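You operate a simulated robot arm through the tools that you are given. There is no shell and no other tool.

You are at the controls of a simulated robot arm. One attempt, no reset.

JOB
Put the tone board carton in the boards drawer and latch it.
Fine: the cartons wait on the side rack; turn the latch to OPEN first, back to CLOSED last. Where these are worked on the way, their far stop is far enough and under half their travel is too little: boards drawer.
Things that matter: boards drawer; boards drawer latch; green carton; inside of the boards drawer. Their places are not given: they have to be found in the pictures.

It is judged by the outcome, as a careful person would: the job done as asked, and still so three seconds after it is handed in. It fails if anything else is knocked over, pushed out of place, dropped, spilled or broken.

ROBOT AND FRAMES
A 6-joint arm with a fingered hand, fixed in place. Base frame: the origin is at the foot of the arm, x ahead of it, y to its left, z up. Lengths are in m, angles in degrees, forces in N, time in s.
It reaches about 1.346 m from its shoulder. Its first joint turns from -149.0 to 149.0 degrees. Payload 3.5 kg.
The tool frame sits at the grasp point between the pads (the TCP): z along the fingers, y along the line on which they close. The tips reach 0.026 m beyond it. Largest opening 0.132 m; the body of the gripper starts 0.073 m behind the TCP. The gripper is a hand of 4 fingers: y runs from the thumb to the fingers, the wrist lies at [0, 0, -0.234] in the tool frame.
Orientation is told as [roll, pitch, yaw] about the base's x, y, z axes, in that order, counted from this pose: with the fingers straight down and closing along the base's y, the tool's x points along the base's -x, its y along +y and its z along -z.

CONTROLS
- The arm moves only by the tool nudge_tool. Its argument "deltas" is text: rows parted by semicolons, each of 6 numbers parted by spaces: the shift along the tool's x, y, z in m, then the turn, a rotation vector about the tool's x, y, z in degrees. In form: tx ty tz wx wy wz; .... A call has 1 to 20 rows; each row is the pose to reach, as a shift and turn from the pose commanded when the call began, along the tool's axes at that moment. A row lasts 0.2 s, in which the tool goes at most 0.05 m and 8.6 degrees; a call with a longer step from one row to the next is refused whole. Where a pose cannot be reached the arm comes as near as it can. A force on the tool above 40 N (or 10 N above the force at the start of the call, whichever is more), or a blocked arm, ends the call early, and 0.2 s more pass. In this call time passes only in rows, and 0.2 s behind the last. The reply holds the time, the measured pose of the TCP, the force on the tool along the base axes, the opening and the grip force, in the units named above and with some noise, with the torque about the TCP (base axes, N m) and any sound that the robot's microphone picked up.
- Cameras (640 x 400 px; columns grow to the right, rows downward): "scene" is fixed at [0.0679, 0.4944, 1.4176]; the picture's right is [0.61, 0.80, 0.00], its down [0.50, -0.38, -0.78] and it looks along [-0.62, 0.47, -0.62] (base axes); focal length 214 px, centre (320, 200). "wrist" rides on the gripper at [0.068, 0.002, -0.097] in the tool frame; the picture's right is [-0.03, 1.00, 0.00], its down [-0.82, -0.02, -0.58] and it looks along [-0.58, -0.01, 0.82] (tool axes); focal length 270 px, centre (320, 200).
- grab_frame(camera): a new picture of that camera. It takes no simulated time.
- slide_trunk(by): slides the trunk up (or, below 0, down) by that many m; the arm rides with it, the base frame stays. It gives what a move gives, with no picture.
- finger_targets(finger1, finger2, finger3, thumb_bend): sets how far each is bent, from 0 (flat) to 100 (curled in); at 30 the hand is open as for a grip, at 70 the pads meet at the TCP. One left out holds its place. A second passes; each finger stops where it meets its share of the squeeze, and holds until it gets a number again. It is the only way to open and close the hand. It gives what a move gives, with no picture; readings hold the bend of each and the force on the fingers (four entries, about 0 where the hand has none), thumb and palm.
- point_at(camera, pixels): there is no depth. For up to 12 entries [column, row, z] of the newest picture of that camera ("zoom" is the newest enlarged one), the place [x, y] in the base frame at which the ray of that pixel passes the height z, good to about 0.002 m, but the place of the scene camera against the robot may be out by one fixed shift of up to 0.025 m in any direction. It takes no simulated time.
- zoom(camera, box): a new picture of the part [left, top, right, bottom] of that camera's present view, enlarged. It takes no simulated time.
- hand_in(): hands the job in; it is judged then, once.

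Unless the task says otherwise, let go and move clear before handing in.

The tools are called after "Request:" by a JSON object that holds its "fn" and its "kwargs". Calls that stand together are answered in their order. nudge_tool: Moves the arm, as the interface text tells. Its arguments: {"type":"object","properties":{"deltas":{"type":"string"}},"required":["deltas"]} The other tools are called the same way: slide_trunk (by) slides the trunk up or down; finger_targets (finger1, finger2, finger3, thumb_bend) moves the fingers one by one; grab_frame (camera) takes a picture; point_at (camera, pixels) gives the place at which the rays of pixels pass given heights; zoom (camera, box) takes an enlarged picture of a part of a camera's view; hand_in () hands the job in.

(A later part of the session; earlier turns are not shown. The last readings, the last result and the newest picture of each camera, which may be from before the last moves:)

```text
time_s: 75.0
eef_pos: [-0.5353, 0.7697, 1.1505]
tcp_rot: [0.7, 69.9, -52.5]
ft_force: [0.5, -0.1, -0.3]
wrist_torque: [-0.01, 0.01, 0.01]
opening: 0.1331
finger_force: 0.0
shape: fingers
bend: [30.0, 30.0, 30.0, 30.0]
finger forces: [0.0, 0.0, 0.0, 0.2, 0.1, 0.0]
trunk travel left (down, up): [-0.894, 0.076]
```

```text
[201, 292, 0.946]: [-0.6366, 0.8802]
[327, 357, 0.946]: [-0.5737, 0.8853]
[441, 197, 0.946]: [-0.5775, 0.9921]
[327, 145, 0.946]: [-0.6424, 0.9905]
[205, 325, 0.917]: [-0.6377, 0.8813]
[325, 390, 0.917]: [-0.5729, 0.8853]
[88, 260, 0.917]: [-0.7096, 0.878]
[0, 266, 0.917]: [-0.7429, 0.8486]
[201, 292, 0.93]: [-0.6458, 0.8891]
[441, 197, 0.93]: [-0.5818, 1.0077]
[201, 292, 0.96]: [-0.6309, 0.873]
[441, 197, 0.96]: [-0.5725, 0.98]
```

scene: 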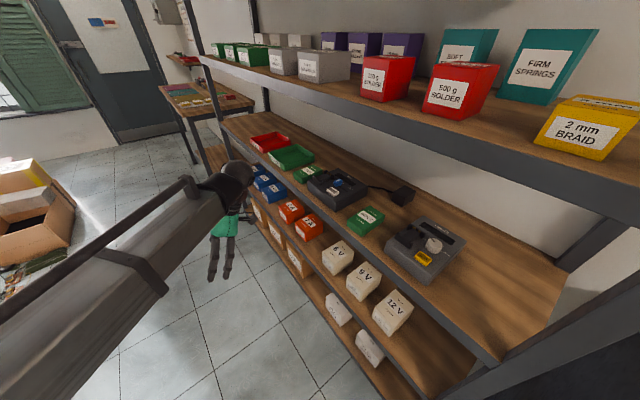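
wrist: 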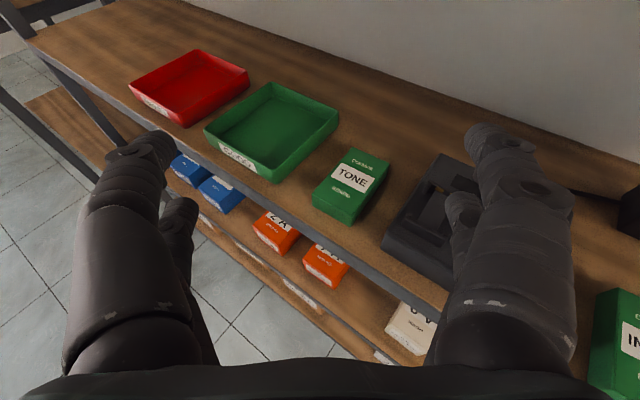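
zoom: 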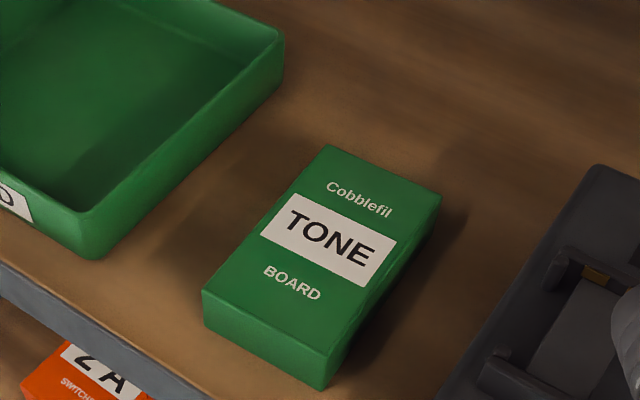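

Both heights give the same corners, so the carton top is at z≈0.946 and the shelf at 0.917. The carton's centre is (-0.608, 0.937) and its long side is nearly along y. I'll lower the trunk a bit and reorient to a 40° down-pitch with the hand aimed at 118°, keeping the wrist in place.

Request:
{"fn": "slide_trunk", "kwargs": {"by": -0.035}}

Request:
{"fn": "nudge_tool", "kwargs": {"deltas": "-0.027 0.0099 -0.0055 -2.79 -6.67 1.6; -0.054 0.0197 -0.011 -5.57 -13.33 3.2; -0.0809 0.0296 -0.0164 -8.36 -20 4.81"}}

Request:
{"fn": "finger_targets", "kwargs": {"finger1": 40, "finger2": 40, "finger3": 40, "thumb_bend": 40}}

Request:
{"fn": "grab_frame", "kwargs": {"camera": "wrist"}}

```text
time_s: 75.8
eef_pos: [-0.5346, 0.7702, 1.1135]
tcp_rot: [0.5, 69.9, -52.4]
ft_force: [0.1, -0.5, 0.7]
wrist_torque: [-0.01, 0.01, 0.01]
opening: 0.1332
finger_force: 0.0
shape: fingers
bend: [30.0, 30.0, 30.0, 30.0]
finger forces: [0.0, 0.1, 0.0, 0.1, 0.0, 0.1]
trunk travel left (down, up): [-0.859, 0.111]
```

```text
time_s: 76.6
eef_pos: [-0.4849, 0.7543, 1.0422]
tcp_rot: [0.4, 49.7, -62.4]
ft_force: [-0.2, 0.0, -0.4]
wrist_torque: [-0.04, 0.01, 0.0]
opening: 0.133
finger_force: 0.0
shape: fingers
bend: [30.0, 30.0, 30.0, 30.0]
finger forces: [0.1, 0.0, 0.0, 0.1, 0.0, 0.0]
trunk travel left (down, up): [-0.859, 0.111]
```

```text
time_s: 77.6
eef_pos: [-0.4839, 0.7541, 1.0427]
tcp_rot: [0.4, 49.8, -62.3]
ft_force: [0.1, 0.6, -0.3]
wrist_torque: [-0.04, 0.02, 0.03]
opening: 0.1006
finger_force: 0.1
shape: fingers
bend: [40.0, 40.0, 40.0, 40.0]
finger forces: [0.0, 0.1, 0.1, 0.0, 0.0, 0.1]
trunk travel left (down, up): [-0.859, 0.111]
```

```text
taken
```

wrist: 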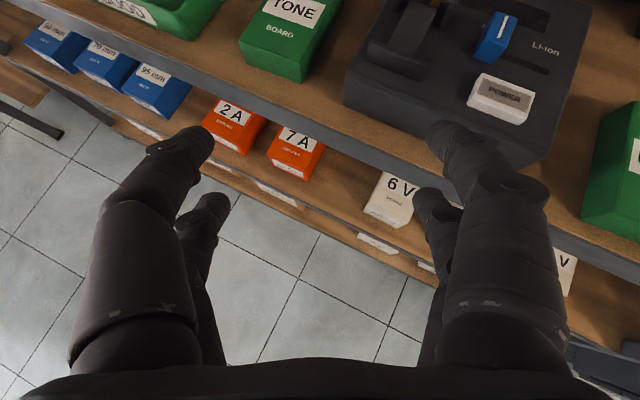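

The pose is as planned (hand aimed at 117.7°, pitch 40°), and the fingertips at z≈1.008 clear the charger's cradle bump (z≈0.990). I'll raise 1 cm for margin and move in over the carton.

Request:
{"fn": "slide_trunk", "kwargs": {"by": 0.01}}

Request:
{"fn": "nudge_tool", "kwargs": {"deltas": "0.021 -0.0042 0.025 0 0 0; 0.042 -0.0083 0.05 0 0 0; 0.063 -0.0125 0.075 0 0 0; 0.084 -0.0166 0.1 0 0 0"}}

Request:
{"fn": "grab_frame", "kwargs": {"camera": "wrist"}}

Request:
{"fn": "grab_frame", "kwargs": {"camera": "scene"}}

```text
time_s: 78.2
eef_pos: [-0.4846, 0.7541, 1.0524]
tcp_rot: [0.3, 49.9, -62.3]
ft_force: [0.0, -0.3, 0.2]
wrist_torque: [0.01, -0.01, 0.01]
opening: 0.1004
finger_force: 0.1
shape: fingers
bend: [40.0, 40.0, 40.0, 40.0]
finger forces: [0.0, 0.0, 0.0, 0.1, 0.0, 0.0]
trunk travel left (down, up): [-0.869, 0.101]
```

```text
time_s: 79.2
eef_pos: [-0.5651, 0.8591, 1.0538]
tcp_rot: [0.5, 49.7, -61.9]
ft_force: [-0.1, 0.8, 0.4]
wrist_torque: [-0.02, -0.01, 0.01]
opening: 0.1002
finger_force: 0.0
shape: fingers
bend: [40.0, 40.0, 40.0, 40.0]
finger forces: [0.0, 0.0, 0.0, 0.0, 0.1, 0.0]
trunk travel left (down, up): [-0.869, 0.101]
```

```text
taken
```

wrist: 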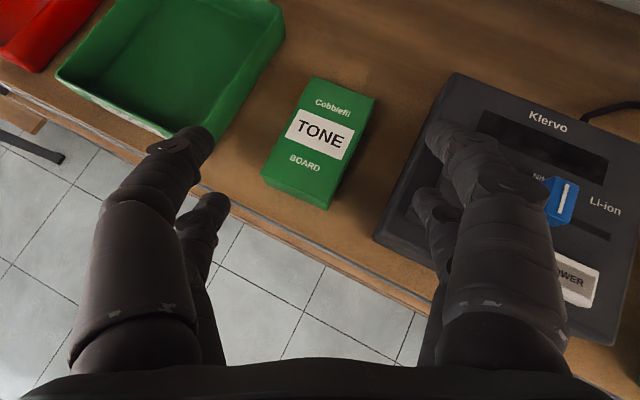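

```text
taken
```

scene: 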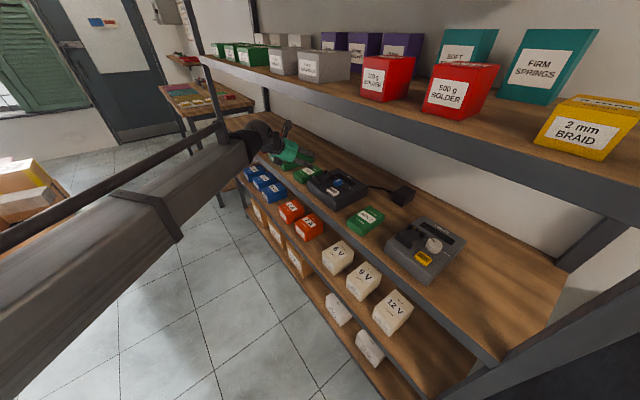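

The carton (TONE at (320,135)) is coming in between the fingers and nothing is touched. I'll make the remaining 6.6 cm of approach above it.

Request:
{"fn": "nudge_tool", "kwargs": {"deltas": "0.0213 -0.0007 0.0251 0 0 0; 0.0426 -0.0013 0.0503 0 0 0"}}

Request:
{"fn": "grab_frame", "kwargs": {"camera": "wrist"}}

```text
time_s: 79.8
eef_pos: [-0.5992, 0.9157, 1.0535]
tcp_rot: [0.5, 49.8, -61.8]
ft_force: [-0.5, 0.1, -0.2]
wrist_torque: [-0.03, 0.01, 0.03]
opening: 0.1005
finger_force: 0.0
shape: fingers
bend: [40.0, 40.0, 40.0, 40.0]
finger forces: [0.0, 0.1, 0.1, 0.1, 0.1, 0.0]
trunk travel left (down, up): [-0.869, 0.101]
```

```text
taken
```

wrist: 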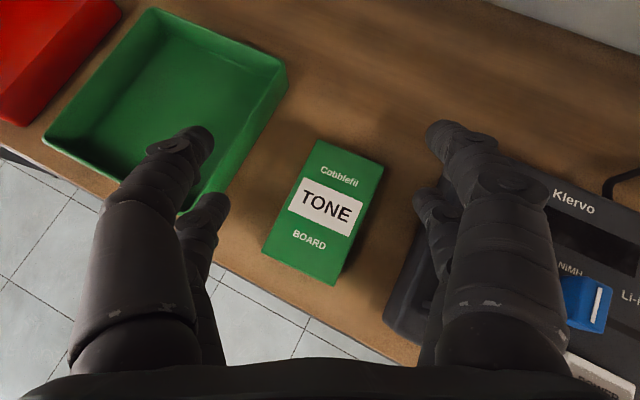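

I'm centred above the carton (lateral error ≈2 mm). The hand is yawed about 25° from the carton's long side, so I'll try to reduce that by turning -8° about the vertical while still above everything.

Request:
{"fn": "nudge_tool", "kwargs": {"deltas": "0 -0.0005 0 -3.05 0 2.58; 0 -0.001 0 -6.1 0 5.17"}}

Request:
{"fn": "grab_frame", "kwargs": {"camera": "wrist"}}

```text
time_s: 80.4
eef_pos: [-0.585, 0.9249, 1.0536]
tcp_rot: [0.3, 49.8, -70.9]
ft_force: [0.1, 0.4, 0.1]
wrist_torque: [0.04, 0.01, -0.02]
opening: 0.1003
finger_force: 0.0
shape: fingers
bend: [40.0, 40.0, 40.0, 40.0]
finger forces: [0.0, 0.0, 0.1, 0.0, 0.0, 0.0]
trunk travel left (down, up): [-0.869, 0.101]
```

```text
taken
```

wrist: 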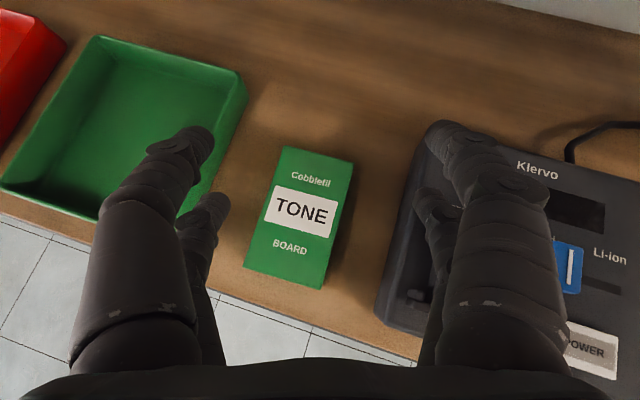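

The boom is at its rotation stop: the yaw changed, but the hand slid 1.5 cm sideways to (-0.585, 0.925). A hand aim of about 115° is the best within reach, so I'll turn back +5° and recentre.

Request:
{"fn": "nudge_tool", "kwargs": {"deltas": "0 0.001 0 3.8 0 -3.2"}}

Request:
{"fn": "grab_frame", "kwargs": {"camera": "wrist"}}

```text
time_s: 80.8
eef_pos: [-0.5974, 0.9169, 1.0533]
tcp_rot: [0.3, 49.8, -64.9]
ft_force: [0.8, 0.1, 0.5]
wrist_torque: [-0.01, 0.02, 0.0]
opening: 0.1002
finger_force: 0.1
shape: fingers
bend: [40.0, 40.0, 40.0, 40.0]
finger forces: [0.1, 0.0, 0.1, 0.0, 0.1, 0.0]
trunk travel left (down, up): [-0.869, 0.101]
```

```text
taken
```

wrist: 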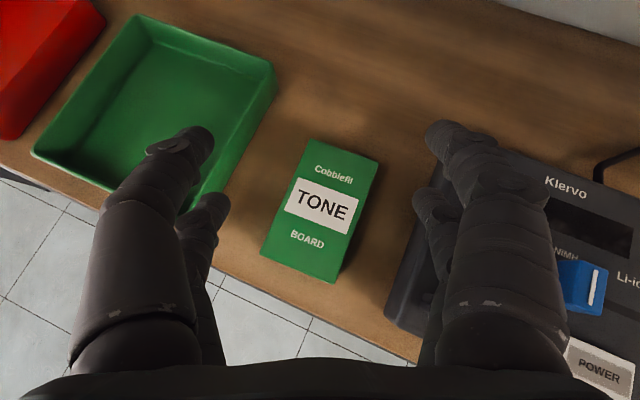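

Centred again at (-0.597, 0.917), aim 115°. Before descending I checked clearances: the right-hand knuckles would come very close to the charger's side (x≈-0.525) at this shallow pitch, so a steeper pitch (about 58°) is better. I need to verify the upper shelf's underside first.

Request:
{"fn": "zoom", "kwargs": {"camera": "scene", "box": [200, 50, 360, 150]}}

Request:
{"fn": "zoom", "kwargs": {"camera": "scene", "box": [240, 110, 340, 172]}}

```text
4.00 times, centred on (280, 100) of scene
```

zoom: 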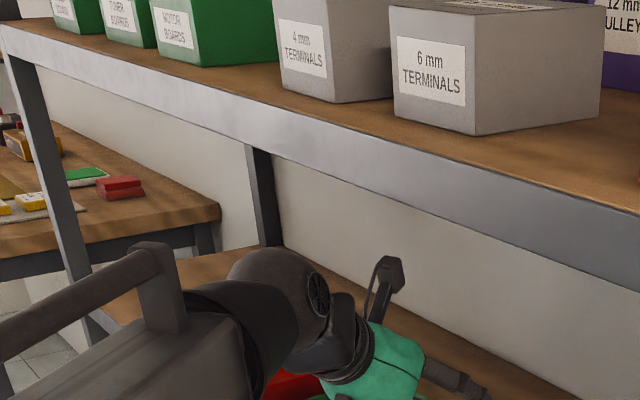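

```text
6.40 times, centred on (290, 141) of scene
```

zoom: 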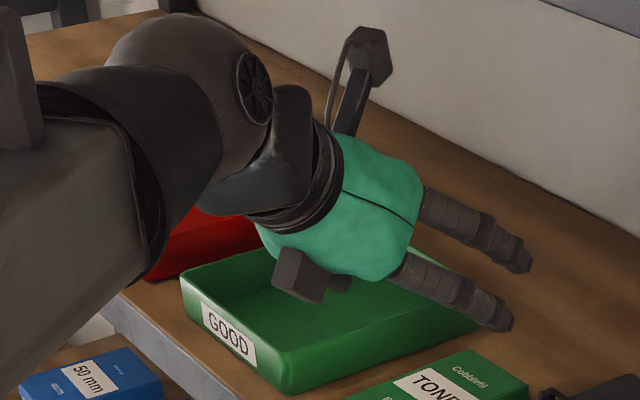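

The upper shelf lip spans z≈1.254–1.30 at y≈0.857, and the wrist ball's radius is only about 0.04. A 58° pitch with the wrist at z≈1.20 therefore stays clear. I'll tilt to 58° about the carton, keeping the wrist height.

Request:
{"fn": "nudge_tool", "kwargs": {"deltas": "-0.0107 -0.0005 0.012 -0.46 -5.93 0.54; -0.0214 -0.0011 0.0239 -0.93 -11.87 1.07; -0.0321 -0.0016 0.0359 -1.39 -17.8 1.61"}}

Request:
{"fn": "grab_frame", "kwargs": {"camera": "wrist"}}

Request:
{"fn": "zoom", "kwargs": {"camera": "scene", "box": [200, 50, 360, 150]}}

Request:
{"fn": "zoom", "kwargs": {"camera": "scene", "box": [240, 120, 340, 182]}}

```text
time_s: 81.6
eef_pos: [-0.6013, 0.9209, 1.0055]
tcp_rot: [0.3, 31.8, -67.2]
ft_force: [0.8, -0.3, 0.0]
wrist_torque: [0.0, 0.05, -0.04]
opening: 0.1001
finger_force: 0.0
shape: fingers
bend: [40.0, 40.0, 40.0, 40.0]
finger forces: [0.0, 0.0, 0.0, 0.0, 0.0, 0.0]
trunk travel left (down, up): [-0.869, 0.101]
```

```text
taken
```

wrist: 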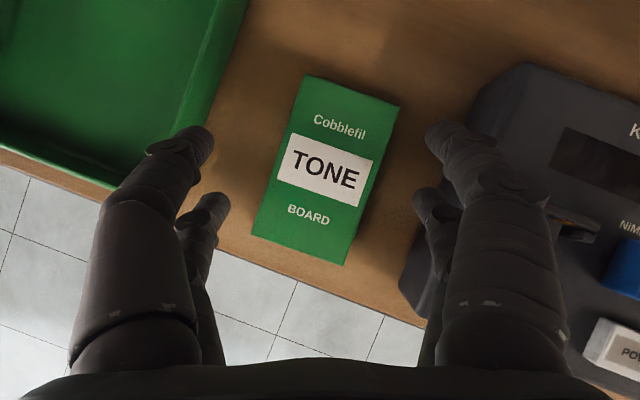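

```text
4.00 times, centred on (280, 100) of scene
```

zoom: 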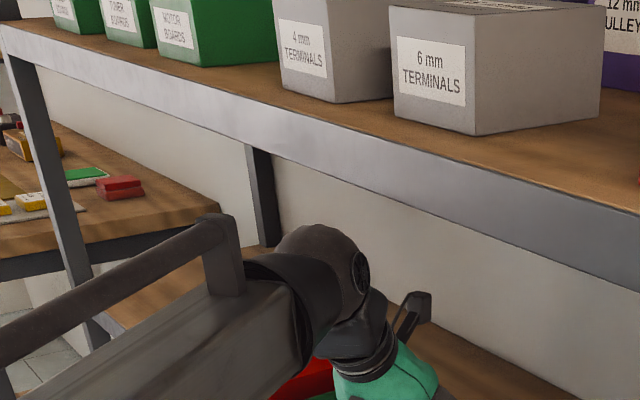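

```text
6.40 times, centred on (290, 151) of scene
```

zoom: 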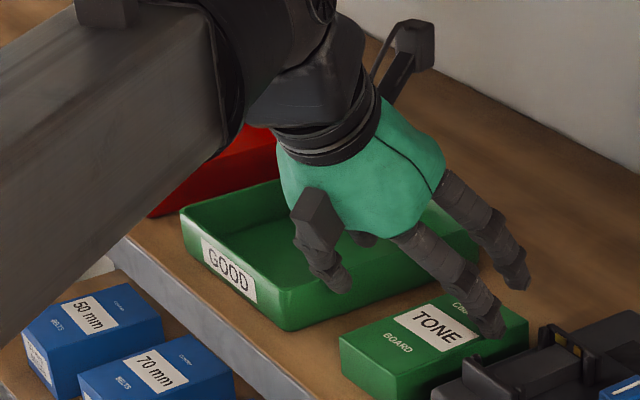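

The tilt worked and the wrist is clear of the shelf lip. The left fingertips at (190,140) look close to the tray's right wall, so I'll compare their positions with the tray rim and charger edge.

Request:
{"fn": "point_at", "kwargs": {"camera": "wrist", "pixels": [[146, 150, 1.015], [178, 135, 0.965], [178, 215, 0.99], [248, 0, 0.917], [160, 130, 0.917], [115, 190, 0.917], [215, 0, 0.955], [205, 60, 0.955], [110, 182, 0.955], [400, 285, 0.917], [525, 65, 0.96], [470, 105, 0.96]]}}

Request:
{"fn": "zoom", "kwargs": {"camera": "wrist", "box": [60, 0, 300, 200]}}

```text
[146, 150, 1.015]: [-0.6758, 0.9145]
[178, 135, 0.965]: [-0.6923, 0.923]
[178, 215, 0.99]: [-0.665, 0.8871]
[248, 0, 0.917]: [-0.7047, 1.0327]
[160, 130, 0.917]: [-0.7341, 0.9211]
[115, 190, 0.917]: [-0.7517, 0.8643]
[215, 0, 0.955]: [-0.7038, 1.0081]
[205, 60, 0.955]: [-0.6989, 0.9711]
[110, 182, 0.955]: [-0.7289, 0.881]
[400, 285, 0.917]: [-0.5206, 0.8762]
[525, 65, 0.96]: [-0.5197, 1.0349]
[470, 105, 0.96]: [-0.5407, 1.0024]
```

```text
2.00 times, centred on (180, 100) of wrist
```

zoom: 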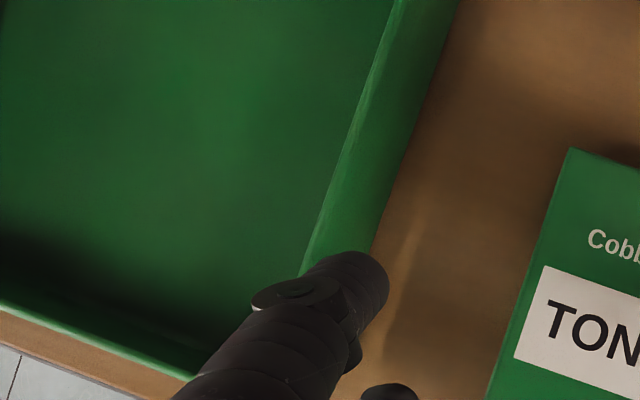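

The tray rim is at x≈-0.70 and the left finger's outer side is near -0.676, so that side is clear. I'll run the same check for the right finger against the charger side at x≈-0.52.

Request:
{"fn": "point_at", "kwargs": {"camera": "wrist", "pixels": [[548, 190, 1.02], [548, 190, 1.0], [470, 135, 0.977], [425, 130, 0.977], [455, 200, 0.962], [414, 205, 0.962], [212, 140, 0.977], [228, 205, 0.962], [305, 75, 0.946], [400, 105, 0.946], [346, 263, 0.946], [252, 232, 0.946]]}}

```text
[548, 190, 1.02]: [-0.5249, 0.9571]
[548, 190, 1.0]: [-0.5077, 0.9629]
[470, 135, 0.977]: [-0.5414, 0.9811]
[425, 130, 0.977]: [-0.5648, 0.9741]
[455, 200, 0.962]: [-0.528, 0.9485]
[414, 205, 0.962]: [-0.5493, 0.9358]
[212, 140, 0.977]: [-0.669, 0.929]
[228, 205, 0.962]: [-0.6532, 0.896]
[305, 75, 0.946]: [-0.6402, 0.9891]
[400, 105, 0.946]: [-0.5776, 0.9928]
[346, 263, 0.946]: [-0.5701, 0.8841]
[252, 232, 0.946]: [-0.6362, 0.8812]
```

Carton corners agree (x -0.640…-0.570, y 0.881…0.993), and the right fingers have about 1.2 cm to the carton and pass just inside the charger's side. I'll close slightly to bend 44/42 and lower the trunk in small steps, watching forces.

Request:
{"fn": "finger_targets", "kwargs": {"finger1": 44, "finger2": 44, "finger3": 44, "thumb_bend": 42}}

Request:
{"fn": "slide_trunk", "kwargs": {"by": -0.012}}

Request:
{"fn": "grab_frame", "kwargs": {"camera": "wrist"}}

Request:
{"fn": "zoom", "kwargs": {"camera": "scene", "box": [270, 140, 350, 190]}}

```text
time_s: 82.6
eef_pos: [-0.6008, 0.9226, 1.0062]
tcp_rot: [0.3, 31.9, -67.2]
ft_force: [-0.2, 0.2, 0.6]
wrist_torque: [-0.02, -0.01, 0.0]
opening: 0.0902
finger_force: 0.0
shape: fingers
bend: [44.0, 44.0, 44.0, 42.0]
finger forces: [0.0, 0.0, 0.0, 0.1, 0.0, 0.0]
trunk travel left (down, up): [-0.869, 0.101]
```

```text
time_s: 83.2
eef_pos: [-0.5996, 0.9232, 0.995]
tcp_rot: [0.2, 31.9, -67.1]
ft_force: [-0.2, -0.2, 0.1]
wrist_torque: [0.02, -0.04, 0.0]
opening: 0.0901
finger_force: 0.0
shape: fingers
bend: [44.0, 44.0, 44.0, 42.0]
finger forces: [0.0, 0.0, 0.0, 0.0, 0.0, 0.0]
trunk travel left (down, up): [-0.857, 0.113]
```

```text
taken
```

wrist: 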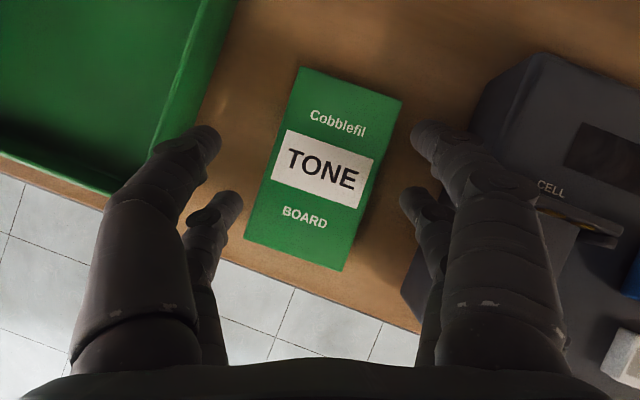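

```text
8.00 times, centred on (310, 165) of scene
```

zoom: 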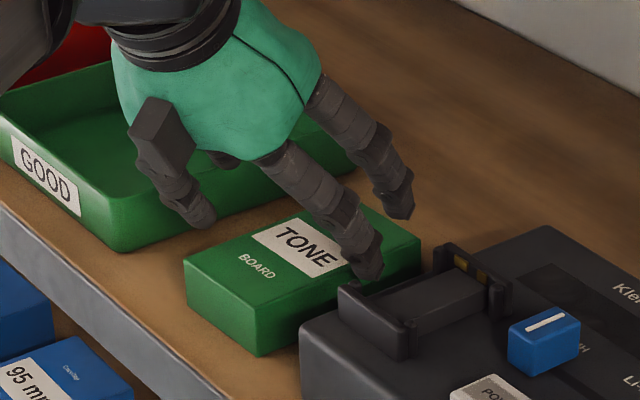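

No contact, and the scene zoom shows the right-hand digits above the gap between the carton and the charger's cradle. I'll lower another 0.011 and check again.

Request:
{"fn": "slide_trunk", "kwargs": {"by": -0.011}}

Request:
{"fn": "grab_frame", "kwargs": {"camera": "wrist"}}

Request:
{"fn": "zoom", "kwargs": {"camera": "scene", "box": [290, 150, 350, 188]}}

```text
time_s: 83.8
eef_pos: [-0.6012, 0.921, 0.9829]
tcp_rot: [0.3, 31.8, -67.2]
ft_force: [-0.1, 0.1, 0.0]
wrist_torque: [0.02, -0.01, 0.02]
opening: 0.0903
finger_force: 0.0
shape: fingers
bend: [44.0, 44.0, 44.0, 42.0]
finger forces: [0.1, 0.0, 0.1, 0.1, 0.0, 0.1]
trunk travel left (down, up): [-0.846, 0.124]
```

```text
taken
```

wrist: 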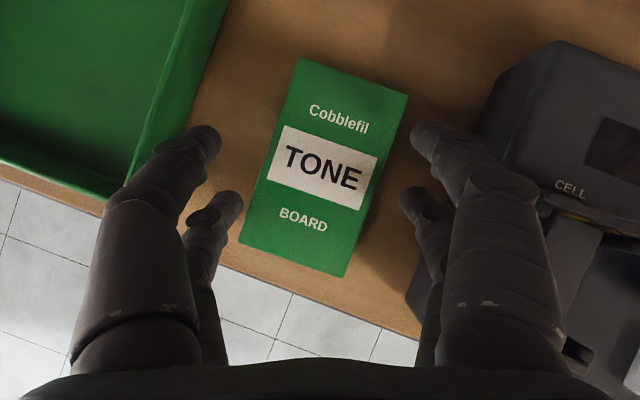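

```text
10.53 times, centred on (320, 169) of scene
```

zoom: 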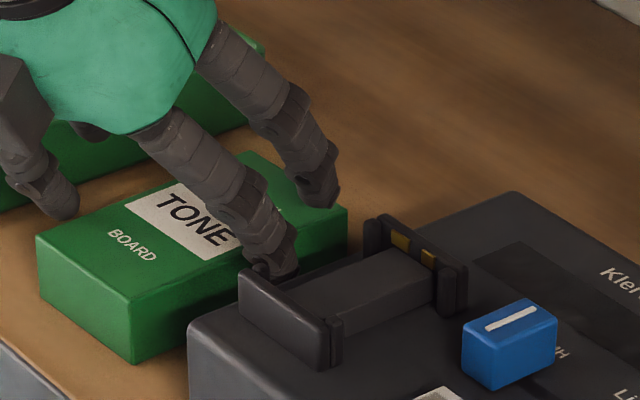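

Still no force, with the tips now beside the carton's top edge. I'll lower another 0.009, to TCP z≈0.974, where the tips overlap the carton sides.

Request:
{"fn": "slide_trunk", "kwargs": {"by": -0.009}}

Request:
{"fn": "grab_frame", "kwargs": {"camera": "wrist"}}

Request:
{"fn": "zoom", "kwargs": {"camera": "scene", "box": [290, 150, 350, 188]}}

```text
time_s: 84.3
eef_pos: [-0.6012, 0.9223, 0.9745]
tcp_rot: [0.3, 32.0, -67.2]
ft_force: [-0.9, 0.4, 1.0]
wrist_torque: [-0.02, -0.01, 0.03]
opening: 0.0905
finger_force: 0.0
shape: fingers
bend: [44.0, 44.0, 44.0, 42.0]
finger forces: [0.0, 0.0, 0.0, 0.0, 0.1, 0.0]
trunk travel left (down, up): [-0.837, 0.133]
```

```text
taken
```

wrist: 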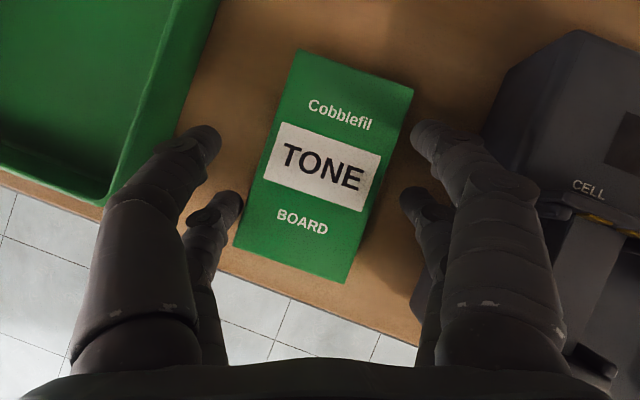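

```text
10.53 times, centred on (320, 169) of scene
```

zoom: 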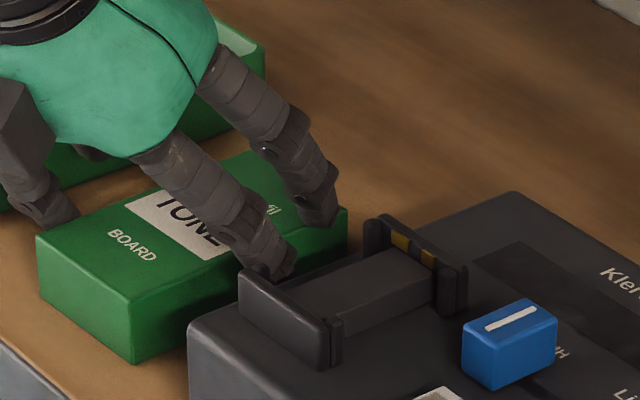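

The tips straddle the carton at the right height. I'll close a little more (46) to draw the knuckles away from the charger, lower the last 3–4 mm, then close fully.

Request:
{"fn": "finger_targets", "kwargs": {"finger1": 46, "finger2": 46, "finger3": 46, "thumb_bend": 46}}

Request:
{"fn": "slide_trunk", "kwargs": {"by": -0.004}}

Request:
{"fn": "grab_frame", "kwargs": {"camera": "wrist"}}

```text
time_s: 85.3
eef_pos: [-0.6001, 0.9224, 0.9747]
tcp_rot: [0.3, 31.9, -67.2]
ft_force: [-1.3, -0.6, 1.1]
wrist_torque: [-0.02, 0.01, 0.01]
opening: 0.0799
finger_force: 0.3
shape: fingers
bend: [46.0, 46.0, 45.0, 46.0]
finger forces: [0.1, 0.0, 0.5, 0.0, 0.1, 0.0]
trunk travel left (down, up): [-0.837, 0.133]
```

```text
time_s: 85.9
eef_pos: [-0.6011, 0.9211, 0.9708]
tcp_rot: [0.3, 31.8, -67.2]
ft_force: [-1.1, 0.4, -0.7]
wrist_torque: [-0.01, 0.04, -0.02]
opening: 0.0801
finger_force: 0.3
shape: fingers
bend: [46.0, 46.0, 45.0, 46.0]
finger forces: [0.0, 0.0, 0.2, 0.0, 0.0, 0.1]
trunk travel left (down, up): [-0.833, 0.137]
```

```text
taken
```

wrist: 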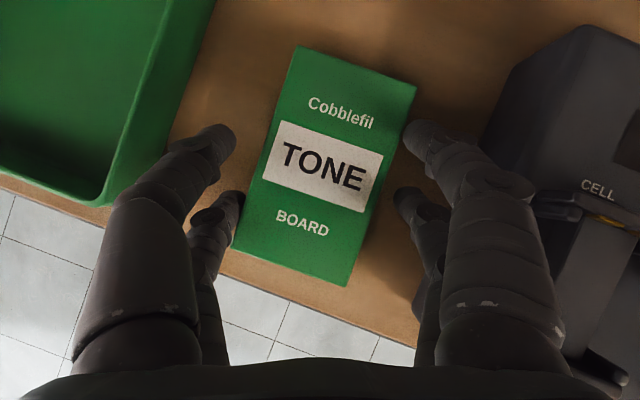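

One finger lightly touches the carton's right side (0.2–0.5 N). Now I'll close gradually and let the carton align with the fingers.

Request:
{"fn": "finger_targets", "kwargs": {"finger1": 50, "finger2": 50, "finger3": 50, "thumb_bend": 50}}

Request:
{"fn": "grab_frame", "kwargs": {"camera": "wrist"}}

Request:
{"fn": "zoom", "kwargs": {"camera": "scene", "box": [270, 140, 350, 190]}}

```text
time_s: 86.9
eef_pos: [-0.6008, 0.9219, 0.9699]
tcp_rot: [0.3, 31.9, -67.2]
ft_force: [0.2, 1.4, -0.3]
wrist_torque: [0.0, -0.01, -0.01]
opening: 0.0668
finger_force: 0.8
shape: fingers
bend: [49.0, 49.0, 49.0, 50.0]
finger forces: [0.5, 0.4, 0.6, 0.1, 0.0, 0.1]
trunk travel left (down, up): [-0.833, 0.137]
```

```text
taken
```

wrist: 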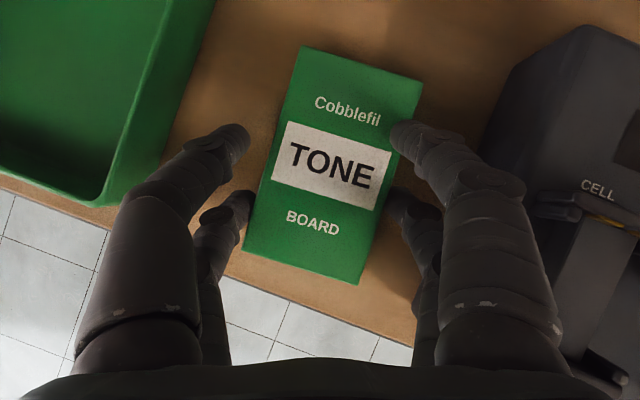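

```text
8.00 times, centred on (310, 165) of scene
```

zoom: 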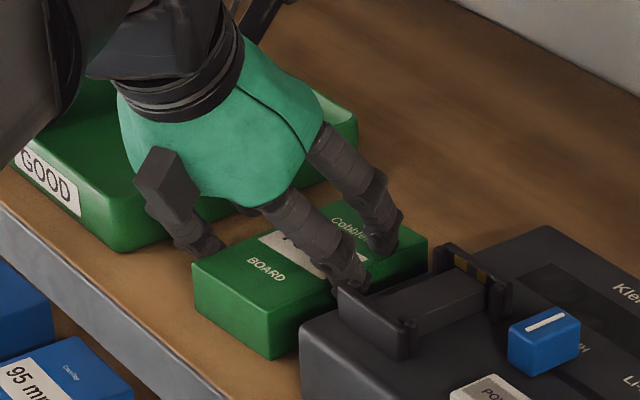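

The carton is starting to align between the fingers (forces ~0.5 N). I'll continue closing.

Request:
{"fn": "finger_targets", "kwargs": {"finger1": 54, "finger2": 54, "finger3": 54, "thumb_bend": 54}}

Request:
{"fn": "grab_frame", "kwargs": {"camera": "wrist"}}

Request:
{"fn": "zoom", "kwargs": {"camera": "scene", "box": [270, 140, 350, 190]}}

```text
time_s: 87.9
eef_pos: [-0.5997, 0.9211, 0.97]
tcp_rot: [0.3, 31.9, -67.2]
ft_force: [-0.4, 1.2, 0.3]
wrist_torque: [0.01, -0.05, -0.01]
opening: 0.0584
finger_force: 3.8
shape: fingers
bend: [51.0, 51.0, 49.0, 54.0]
finger forces: [2.2, 1.9, 3.5, 0.0, 0.0, 0.0]
trunk travel left (down, up): [-0.833, 0.137]
```

```text
taken
```

wrist: 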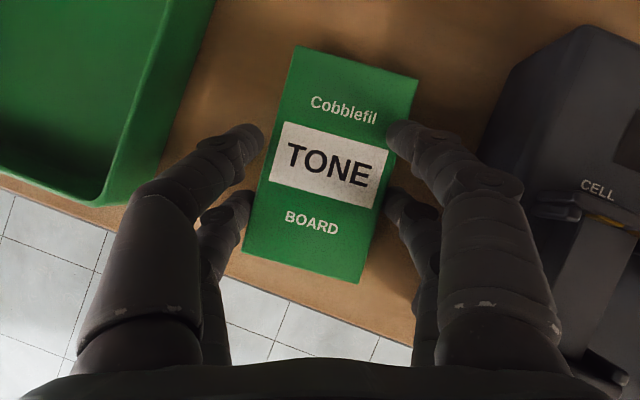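

```text
8.00 times, centred on (310, 165) of scene
```

zoom: 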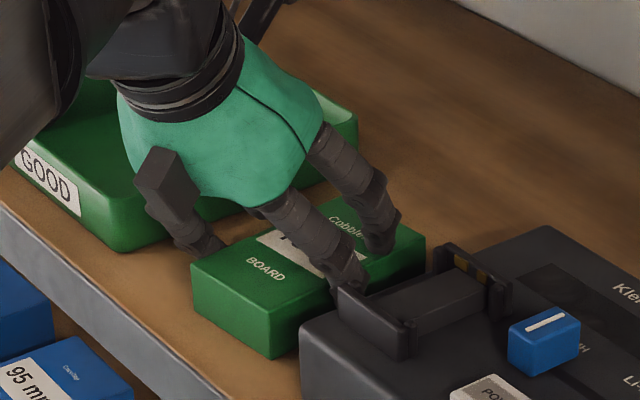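

Fingers press 2–3.5 N and the opening is 0.058. I'll squeeze further for a firm grip.

Request:
{"fn": "finger_targets", "kwargs": {"finger1": 62, "finger2": 62, "finger3": 62, "thumb_bend": 62}}

Request:
{"fn": "grab_frame", "kwargs": {"camera": "wrist"}}

Request:
{"fn": "zoom", "kwargs": {"camera": "scene", "box": [270, 140, 350, 190]}}

```text
time_s: 88.9
eef_pos: [-0.6018, 0.9212, 0.9703]
tcp_rot: [0.3, 31.9, -67.2]
ft_force: [0.0, -0.2, -0.4]
wrist_torque: [-0.04, 0.03, 0.02]
opening: 0.0268
finger_force: 6.7
shape: fingers
bend: [62.0, 53.0, 49.0, 62.0]
finger forces: [0.0, 7.0, 6.9, 0.0, 0.0, 0.1]
trunk travel left (down, up): [-0.833, 0.137]
```

```text
taken
```

wrist: 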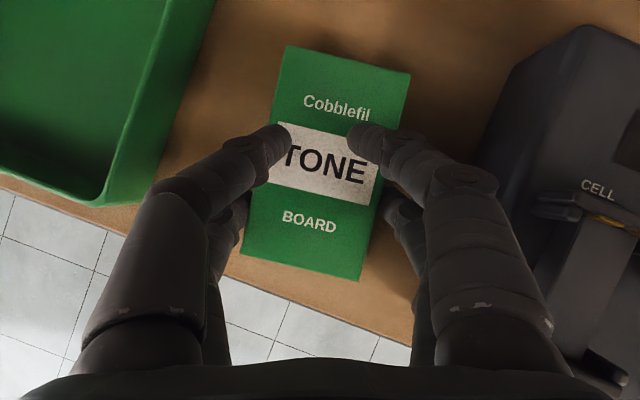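

```text
8.00 times, centred on (310, 165) of scene
```

zoom: 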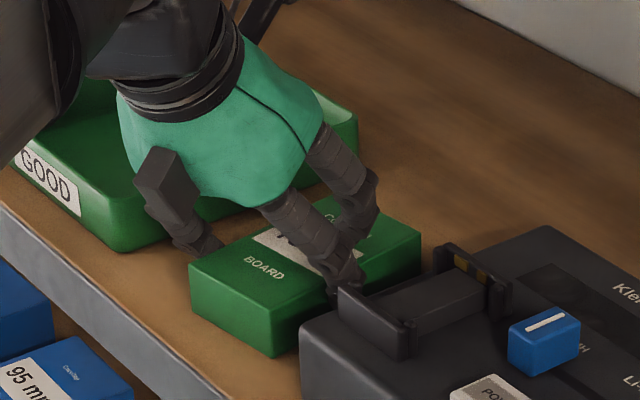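

Only one digit pair (finger2/3, 7 N each) grips. The other pair closed over the carton's top because the rows differ in height at this pitch. I'll reopen, re-measure the carton, then steepen the pitch so all four digits meet its sides.

Request:
{"fn": "finger_targets", "kwargs": {"finger1": 43, "finger2": 43, "finger3": 43, "thumb_bend": 43}}

Request:
{"fn": "grab_frame", "kwargs": {"camera": "wrist"}}

Request:
{"fn": "zoom", "kwargs": {"camera": "wrist", "box": [200, 20, 460, 300]}}

```text
time_s: 89.9
eef_pos: [-0.6004, 0.9224, 0.9705]
tcp_rot: [0.3, 31.9, -67.2]
ft_force: [-0.1, -0.5, 0.0]
wrist_torque: [-0.01, 0.02, 0.04]
opening: 0.0893
finger_force: 0.1
shape: fingers
bend: [43.0, 43.0, 43.0, 43.0]
finger forces: [0.1, 0.1, 0.0, 0.1, 0.0, 0.0]
trunk travel left (down, up): [-0.833, 0.137]
```

```text
taken
```

wrist: 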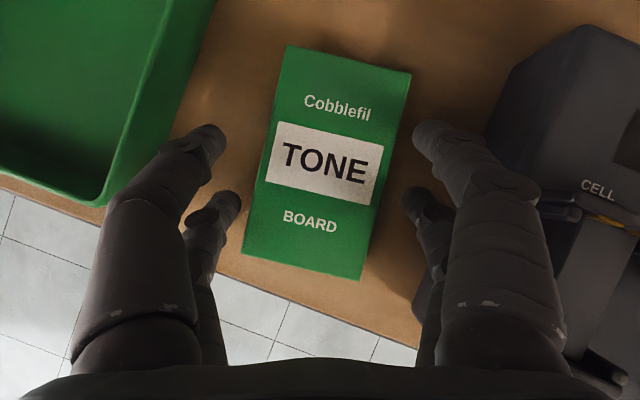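

```text
1.43 times, centred on (330, 160) of wrist
```

zoom: 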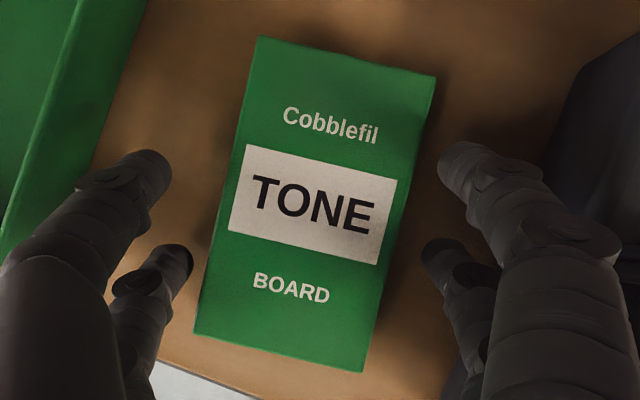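

Request:
{"fn": "point_at", "kwargs": {"camera": "wrist", "pixels": [[288, 45, 0.946], [411, 73, 0.946], [361, 280, 0.946], [241, 257, 0.946], [416, 290, 0.917], [600, 30, 0.96], [538, 195, 0.985], [228, 132, 0.943], [414, 128, 0.943], [242, 200, 0.93], [402, 196, 0.93]]}}

```text
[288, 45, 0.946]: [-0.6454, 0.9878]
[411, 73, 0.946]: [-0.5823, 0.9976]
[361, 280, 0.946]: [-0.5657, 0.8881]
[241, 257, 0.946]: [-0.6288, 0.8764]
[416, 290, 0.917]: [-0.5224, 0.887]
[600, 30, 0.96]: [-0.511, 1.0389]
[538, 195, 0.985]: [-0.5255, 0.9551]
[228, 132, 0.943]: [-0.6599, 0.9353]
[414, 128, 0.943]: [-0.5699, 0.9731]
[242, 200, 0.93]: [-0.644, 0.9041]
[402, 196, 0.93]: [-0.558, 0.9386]
```

The carton is now at centre (-0.6056, 0.9375) with its axis at 98.6°. The digit rows are about 0.042 apart, so a 72° pitch with the hand aimed at 100° makes all four digits grip nearly squarely. I'll raise the trunk 0.02 and rotate there.

Request:
{"fn": "finger_targets", "kwargs": {"finger1": 45, "finger2": 45, "finger3": 45, "thumb_bend": 45}}

Request:
{"fn": "slide_trunk", "kwargs": {"by": 0.02}}

Request:
{"fn": "nudge_tool", "kwargs": {"deltas": "-0.0018 -0.0003 0.005 -1.36 -3.48 2.92; -0.0036 -0.0005 0.011 -2.72 -6.95 5.85; -0.0055 -0.0008 0.017 -4.08 -10.4 8.77; -0.0073 -0.0011 0.0237 -5.44 -13.9 11.69"}}

Request:
{"fn": "grab_frame", "kwargs": {"camera": "wrist"}}

Request:
{"fn": "zoom", "kwargs": {"camera": "scene", "box": [270, 140, 350, 190]}}

Request:
{"fn": "zoom", "kwargs": {"camera": "scene", "box": [200, 50, 360, 150]}}

```text
time_s: 90.9
eef_pos: [-0.6013, 0.922, 0.9708]
tcp_rot: [0.2, 31.9, -67.0]
ft_force: [-0.9, 0.7, 0.4]
wrist_torque: [-0.02, -0.01, -0.01]
opening: 0.0834
finger_force: 0.0
shape: fingers
bend: [45.0, 45.0, 45.0, 45.0]
finger forces: [0.1, 0.0, 0.0, 0.1, 0.0, 0.1]
trunk travel left (down, up): [-0.833, 0.137]
```

```text
time_s: 91.5
eef_pos: [-0.6008, 0.9221, 0.9898]
tcp_rot: [0.3, 31.9, -67.2]
ft_force: [-0.2, -1.3, -0.3]
wrist_torque: [0.02, 0.0, 0.04]
opening: 0.0832
finger_force: 0.2
shape: fingers
bend: [45.0, 45.0, 45.0, 45.0]
finger forces: [0.0, 0.0, 0.0, 0.0, 0.0, 0.0]
trunk travel left (down, up): [-0.853, 0.117]
```

```text
time_s: 92.5
eef_pos: [-0.6038, 0.927, 0.9659]
tcp_rot: [0.2, 17.9, -80.3]
ft_force: [1.0, -0.2, 0.9]
wrist_torque: [0.0, 0.01, -0.02]
opening: 0.0836
finger_force: 0.1
shape: fingers
bend: [45.0, 45.0, 45.0, 45.0]
finger forces: [0.1, 0.0, 0.1, 0.0, 0.1, 0.0]
trunk travel left (down, up): [-0.853, 0.117]
```

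```text
taken
```

wrist: 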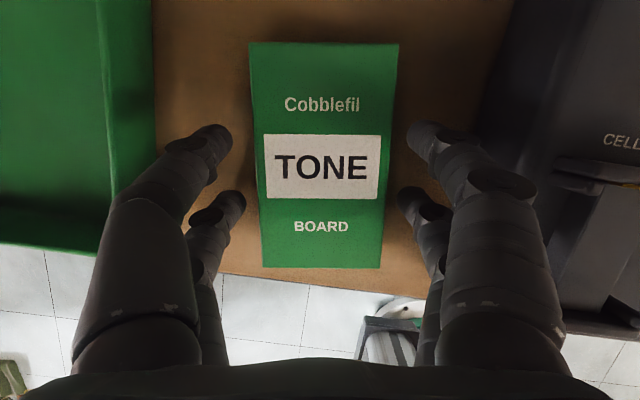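

```text
8.00 times, centred on (310, 165) of scene
```

zoom: 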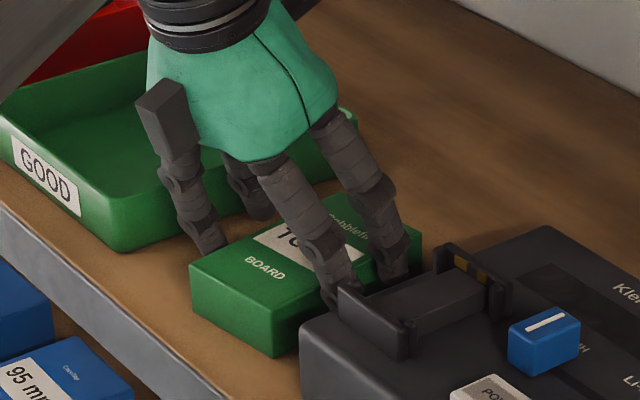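

```text
4.00 times, centred on (280, 100) of scene
```

zoom: 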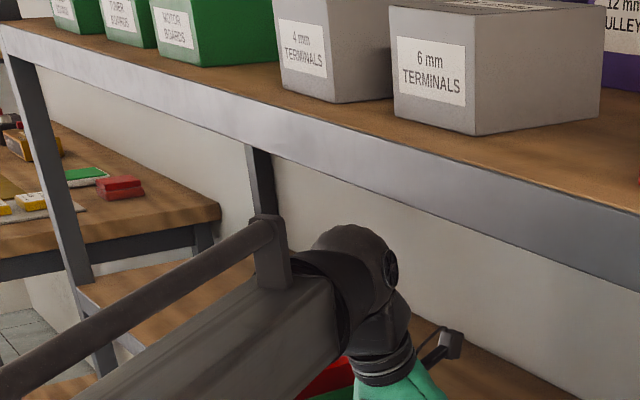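

The hand is now square to the carton, which spans columns 255–393 between tips at 232 and 408, with no contact and clear of the shelf lip. Closing on it now.

Request:
{"fn": "finger_targets", "kwargs": {"finger1": 52, "finger2": 52, "finger3": 52, "thumb_bend": 52}}

Request:
{"fn": "grab_frame", "kwargs": {"camera": "wrist"}}

```text
time_s: 93.5
eef_pos: [-0.6042, 0.928, 0.9664]
tcp_rot: [0.1, 18.0, -80.1]
ft_force: [0.6, -0.6, -0.2]
wrist_torque: [-0.01, -0.02, 0.0]
opening: 0.0638
finger_force: 1.7
shape: fingers
bend: [50.0, 51.0, 51.0, 51.0]
finger forces: [1.3, 0.8, 1.0, 0.0, 0.8, 0.1]
trunk travel left (down, up): [-0.853, 0.117]
```

```text
taken
```

wrist: 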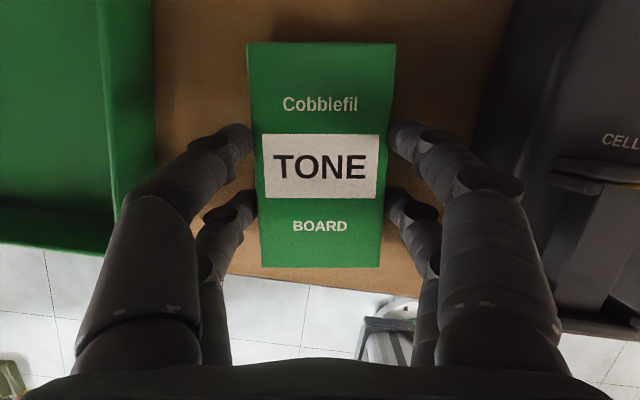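

All four digits now touch the carton sides (1.3, 0.8, 1.0, thumb 0.8 N; opening 0.064). I'll tighten the grip.

Request:
{"fn": "finger_targets", "kwargs": {"finger1": 62, "finger2": 62, "finger3": 62, "thumb_bend": 62}}

Request:
{"fn": "grab_frame", "kwargs": {"camera": "wrist"}}

```text
time_s: 94.5
eef_pos: [-0.6052, 0.9276, 0.9661]
tcp_rot: [0.2, 17.9, -80.0]
ft_force: [-0.2, 0.6, -0.7]
wrist_torque: [0.03, -0.02, 0.03]
opening: 0.061
finger_force: 15.9
shape: fingers
bend: [50.0, 51.0, 52.0, 57.0]
finger forces: [8.0, 8.1, 6.7, 0.0, 9.7, 0.1]
trunk travel left (down, up): [-0.853, 0.117]
```

```text
taken
```

wrist: 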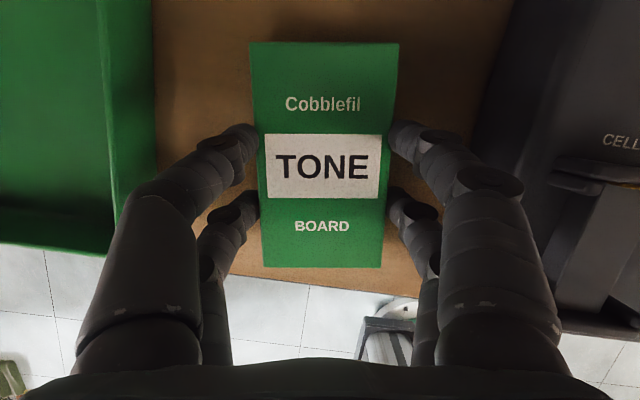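

The grip is firm (8.0, 8.1, 6.7, thumb 9.7 N). I'll lift a few mm with the trunk, then raise the carton by pitching the hand up to 40° while swinging its aim to 116°. That draws the wrist out from under the upper shelf within the boom's limit.

Request:
{"fn": "slide_trunk", "kwargs": {"by": 0.006}}

Request:
{"fn": "nudge_tool", "kwargs": {"deltas": "0.0029 0 -0.0089 1.15 6.42 -3.0; 0.0066 0 -0.0205 2.65 12.84 -5.87"}}

Request:
{"fn": "grab_frame", "kwargs": {"camera": "wrist"}}

Request:
{"fn": "zoom", "kwargs": {"camera": "scene", "box": [270, 140, 350, 190]}}

```text
time_s: 95.1
eef_pos: [-0.6051, 0.927, 0.973]
tcp_rot: [0.2, 18.0, -80.0]
ft_force: [0.1, 0.2, -0.7]
wrist_torque: [-0.06, 0.0, -0.01]
opening: 0.0609
finger_force: 16.1
shape: fingers
bend: [50.0, 51.0, 52.0, 57.0]
finger forces: [8.2, 8.1, 6.7, 0.1, 9.6, 0.1]
trunk travel left (down, up): [-0.859, 0.111]
```

```text
time_s: 95.7
eef_pos: [-0.6003, 0.9298, 0.9941]
tcp_rot: [0.3, 30.9, -73.9]
ft_force: [0.4, -0.2, -1.1]
wrist_torque: [-0.01, -0.01, -0.02]
opening: 0.0611
finger_force: 16.1
shape: fingers
bend: [50.0, 51.0, 52.0, 57.0]
finger forces: [8.2, 8.1, 6.7, 0.0, 9.6, 0.0]
trunk travel left (down, up): [-0.859, 0.111]
```

```text
taken
```

wrist: 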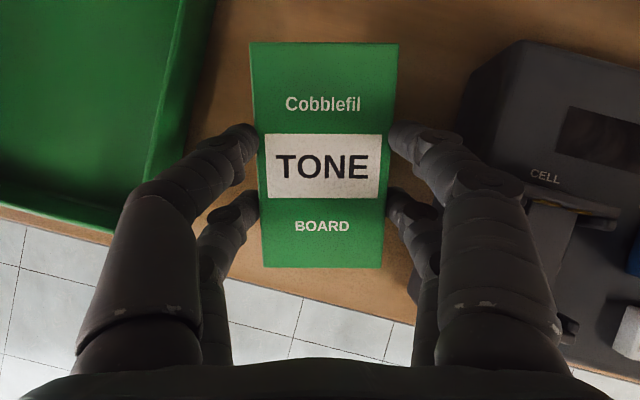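

```text
8.00 times, centred on (310, 165) of scene
```

zoom: 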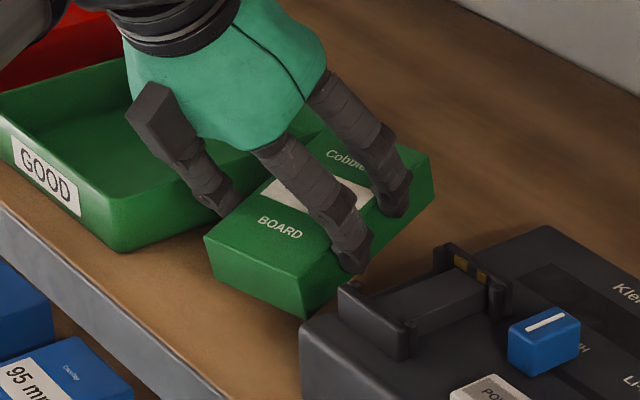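

The carton lifted cleanly with the hand (grip forces steady). I'll continue the pitch-up to 40° and swing the aim to 118°, staying within the boom's limit.

Request:
{"fn": "nudge_tool", "kwargs": {"deltas": "0.0055 0.003 -0.0093 2.42 4.8 -3.69; 0.0118 0.004 -0.0196 4.33 9.6 -6.03; 0.0184 0.005 -0.0308 6.14 14.3 -7.86; 0.0259 0.005 -0.0432 7.81 19.1 -9.19"}}

Request:
{"fn": "grab_frame", "kwargs": {"camera": "wrist"}}

Request:
{"fn": "grab_frame", "kwargs": {"camera": "scene"}}

Request:
{"fn": "zoom", "kwargs": {"camera": "scene", "box": [240, 120, 360, 195]}}

```text
time_s: 96.7
eef_pos: [-0.6016, 0.9288, 1.0436]
tcp_rot: [0.4, 50.1, -61.3]
ft_force: [0.2, 0.7, -1.9]
wrist_torque: [-0.03, 0.0, 0.0]
opening: 0.0608
finger_force: 16.2
shape: fingers
bend: [50.0, 51.0, 52.0, 57.0]
finger forces: [8.2, 8.3, 6.7, 0.1, 9.6, 0.0]
trunk travel left (down, up): [-0.859, 0.111]
```

```text
taken
```

wrist: 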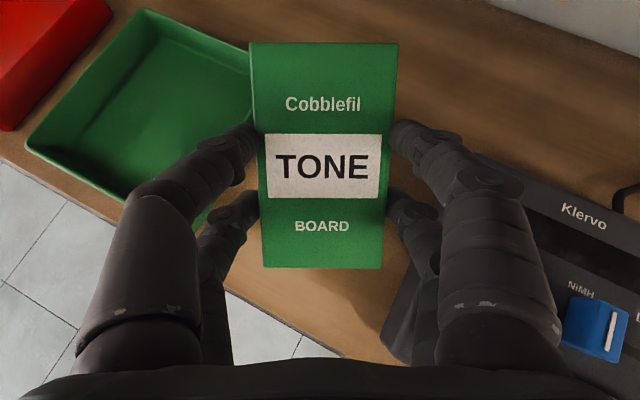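

```text
taken
```

scene: 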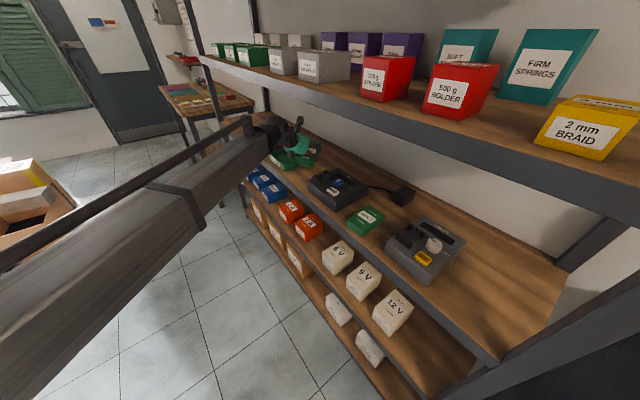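

```text
5.33 times, centred on (300, 158) of scene
```

zoom: 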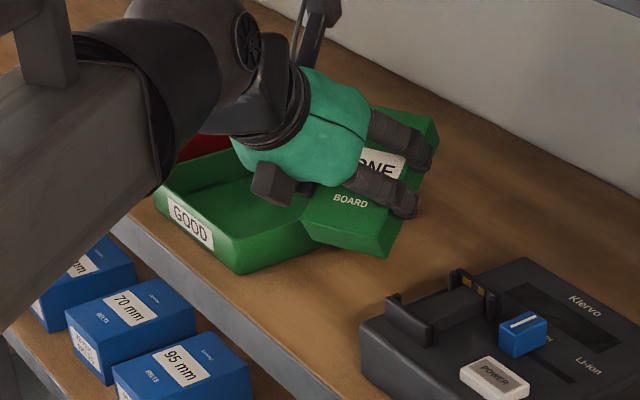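

The carton is held and tilted, clear of the tray and charger. I'll raise the trunk 3 cm for margin, then draw it straight back along the boom, out of the rack.

Request:
{"fn": "slide_trunk", "kwargs": {"by": 0.03}}

Request:
{"fn": "nudge_tool", "kwargs": {"deltas": "-0.0266 0.0037 -0.0318 0 0 0; -0.0532 0.0073 -0.0637 0 0 0; -0.0799 0.011 -0.0955 0 0 0; -0.1065 0.0146 -0.1273 0 0 0; -0.1331 0.0183 -0.1592 0 0 0; -0.1597 0.0219 -0.191 0 0 0"}}

Request:
{"fn": "grab_frame", "kwargs": {"camera": "scene"}}

Request:
{"fn": "grab_frame", "kwargs": {"camera": "wrist"}}

```text
time_s: 97.5
eef_pos: [-0.5997, 0.9287, 1.0744]
tcp_rot: [0.5, 49.9, -61.5]
ft_force: [-0.5, 0.4, -2.1]
wrist_torque: [-0.05, -0.03, -0.04]
opening: 0.0609
finger_force: 16.8
shape: fingers
bend: [50.0, 51.0, 52.0, 57.0]
finger forces: [8.2, 8.3, 6.8, 0.1, 9.6, 0.1]
trunk travel left (down, up): [-0.889, 0.081]
```

```text
time_s: 98.8
eef_pos: [-0.4597, 0.7191, 1.075]
tcp_rot: [0.4, 50.0, -61.8]
ft_force: [0.1, 0.6, -1.1]
wrist_torque: [-0.05, -0.04, 0.01]
opening: 0.0611
finger_force: 16.3
shape: fingers
bend: [50.0, 51.0, 52.0, 57.0]
finger forces: [8.2, 8.2, 6.8, 0.1, 9.6, 0.0]
trunk travel left (down, up): [-0.889, 0.081]
```

```text
taken
```

scene: 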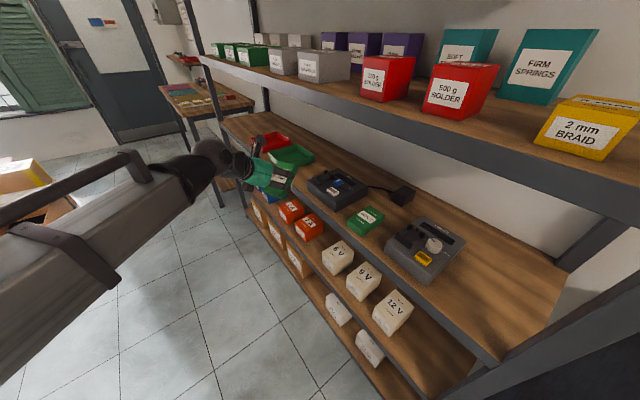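

```text
taken
```

wrist: 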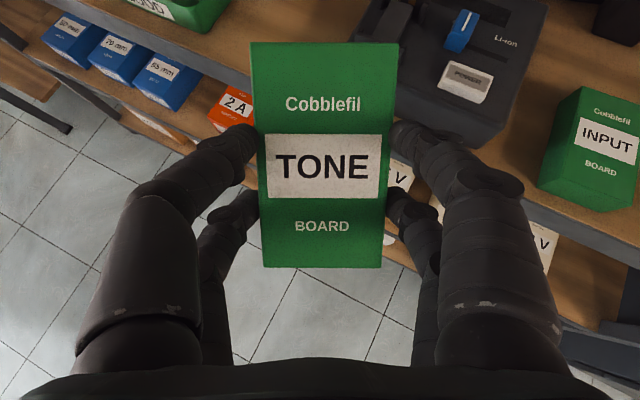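

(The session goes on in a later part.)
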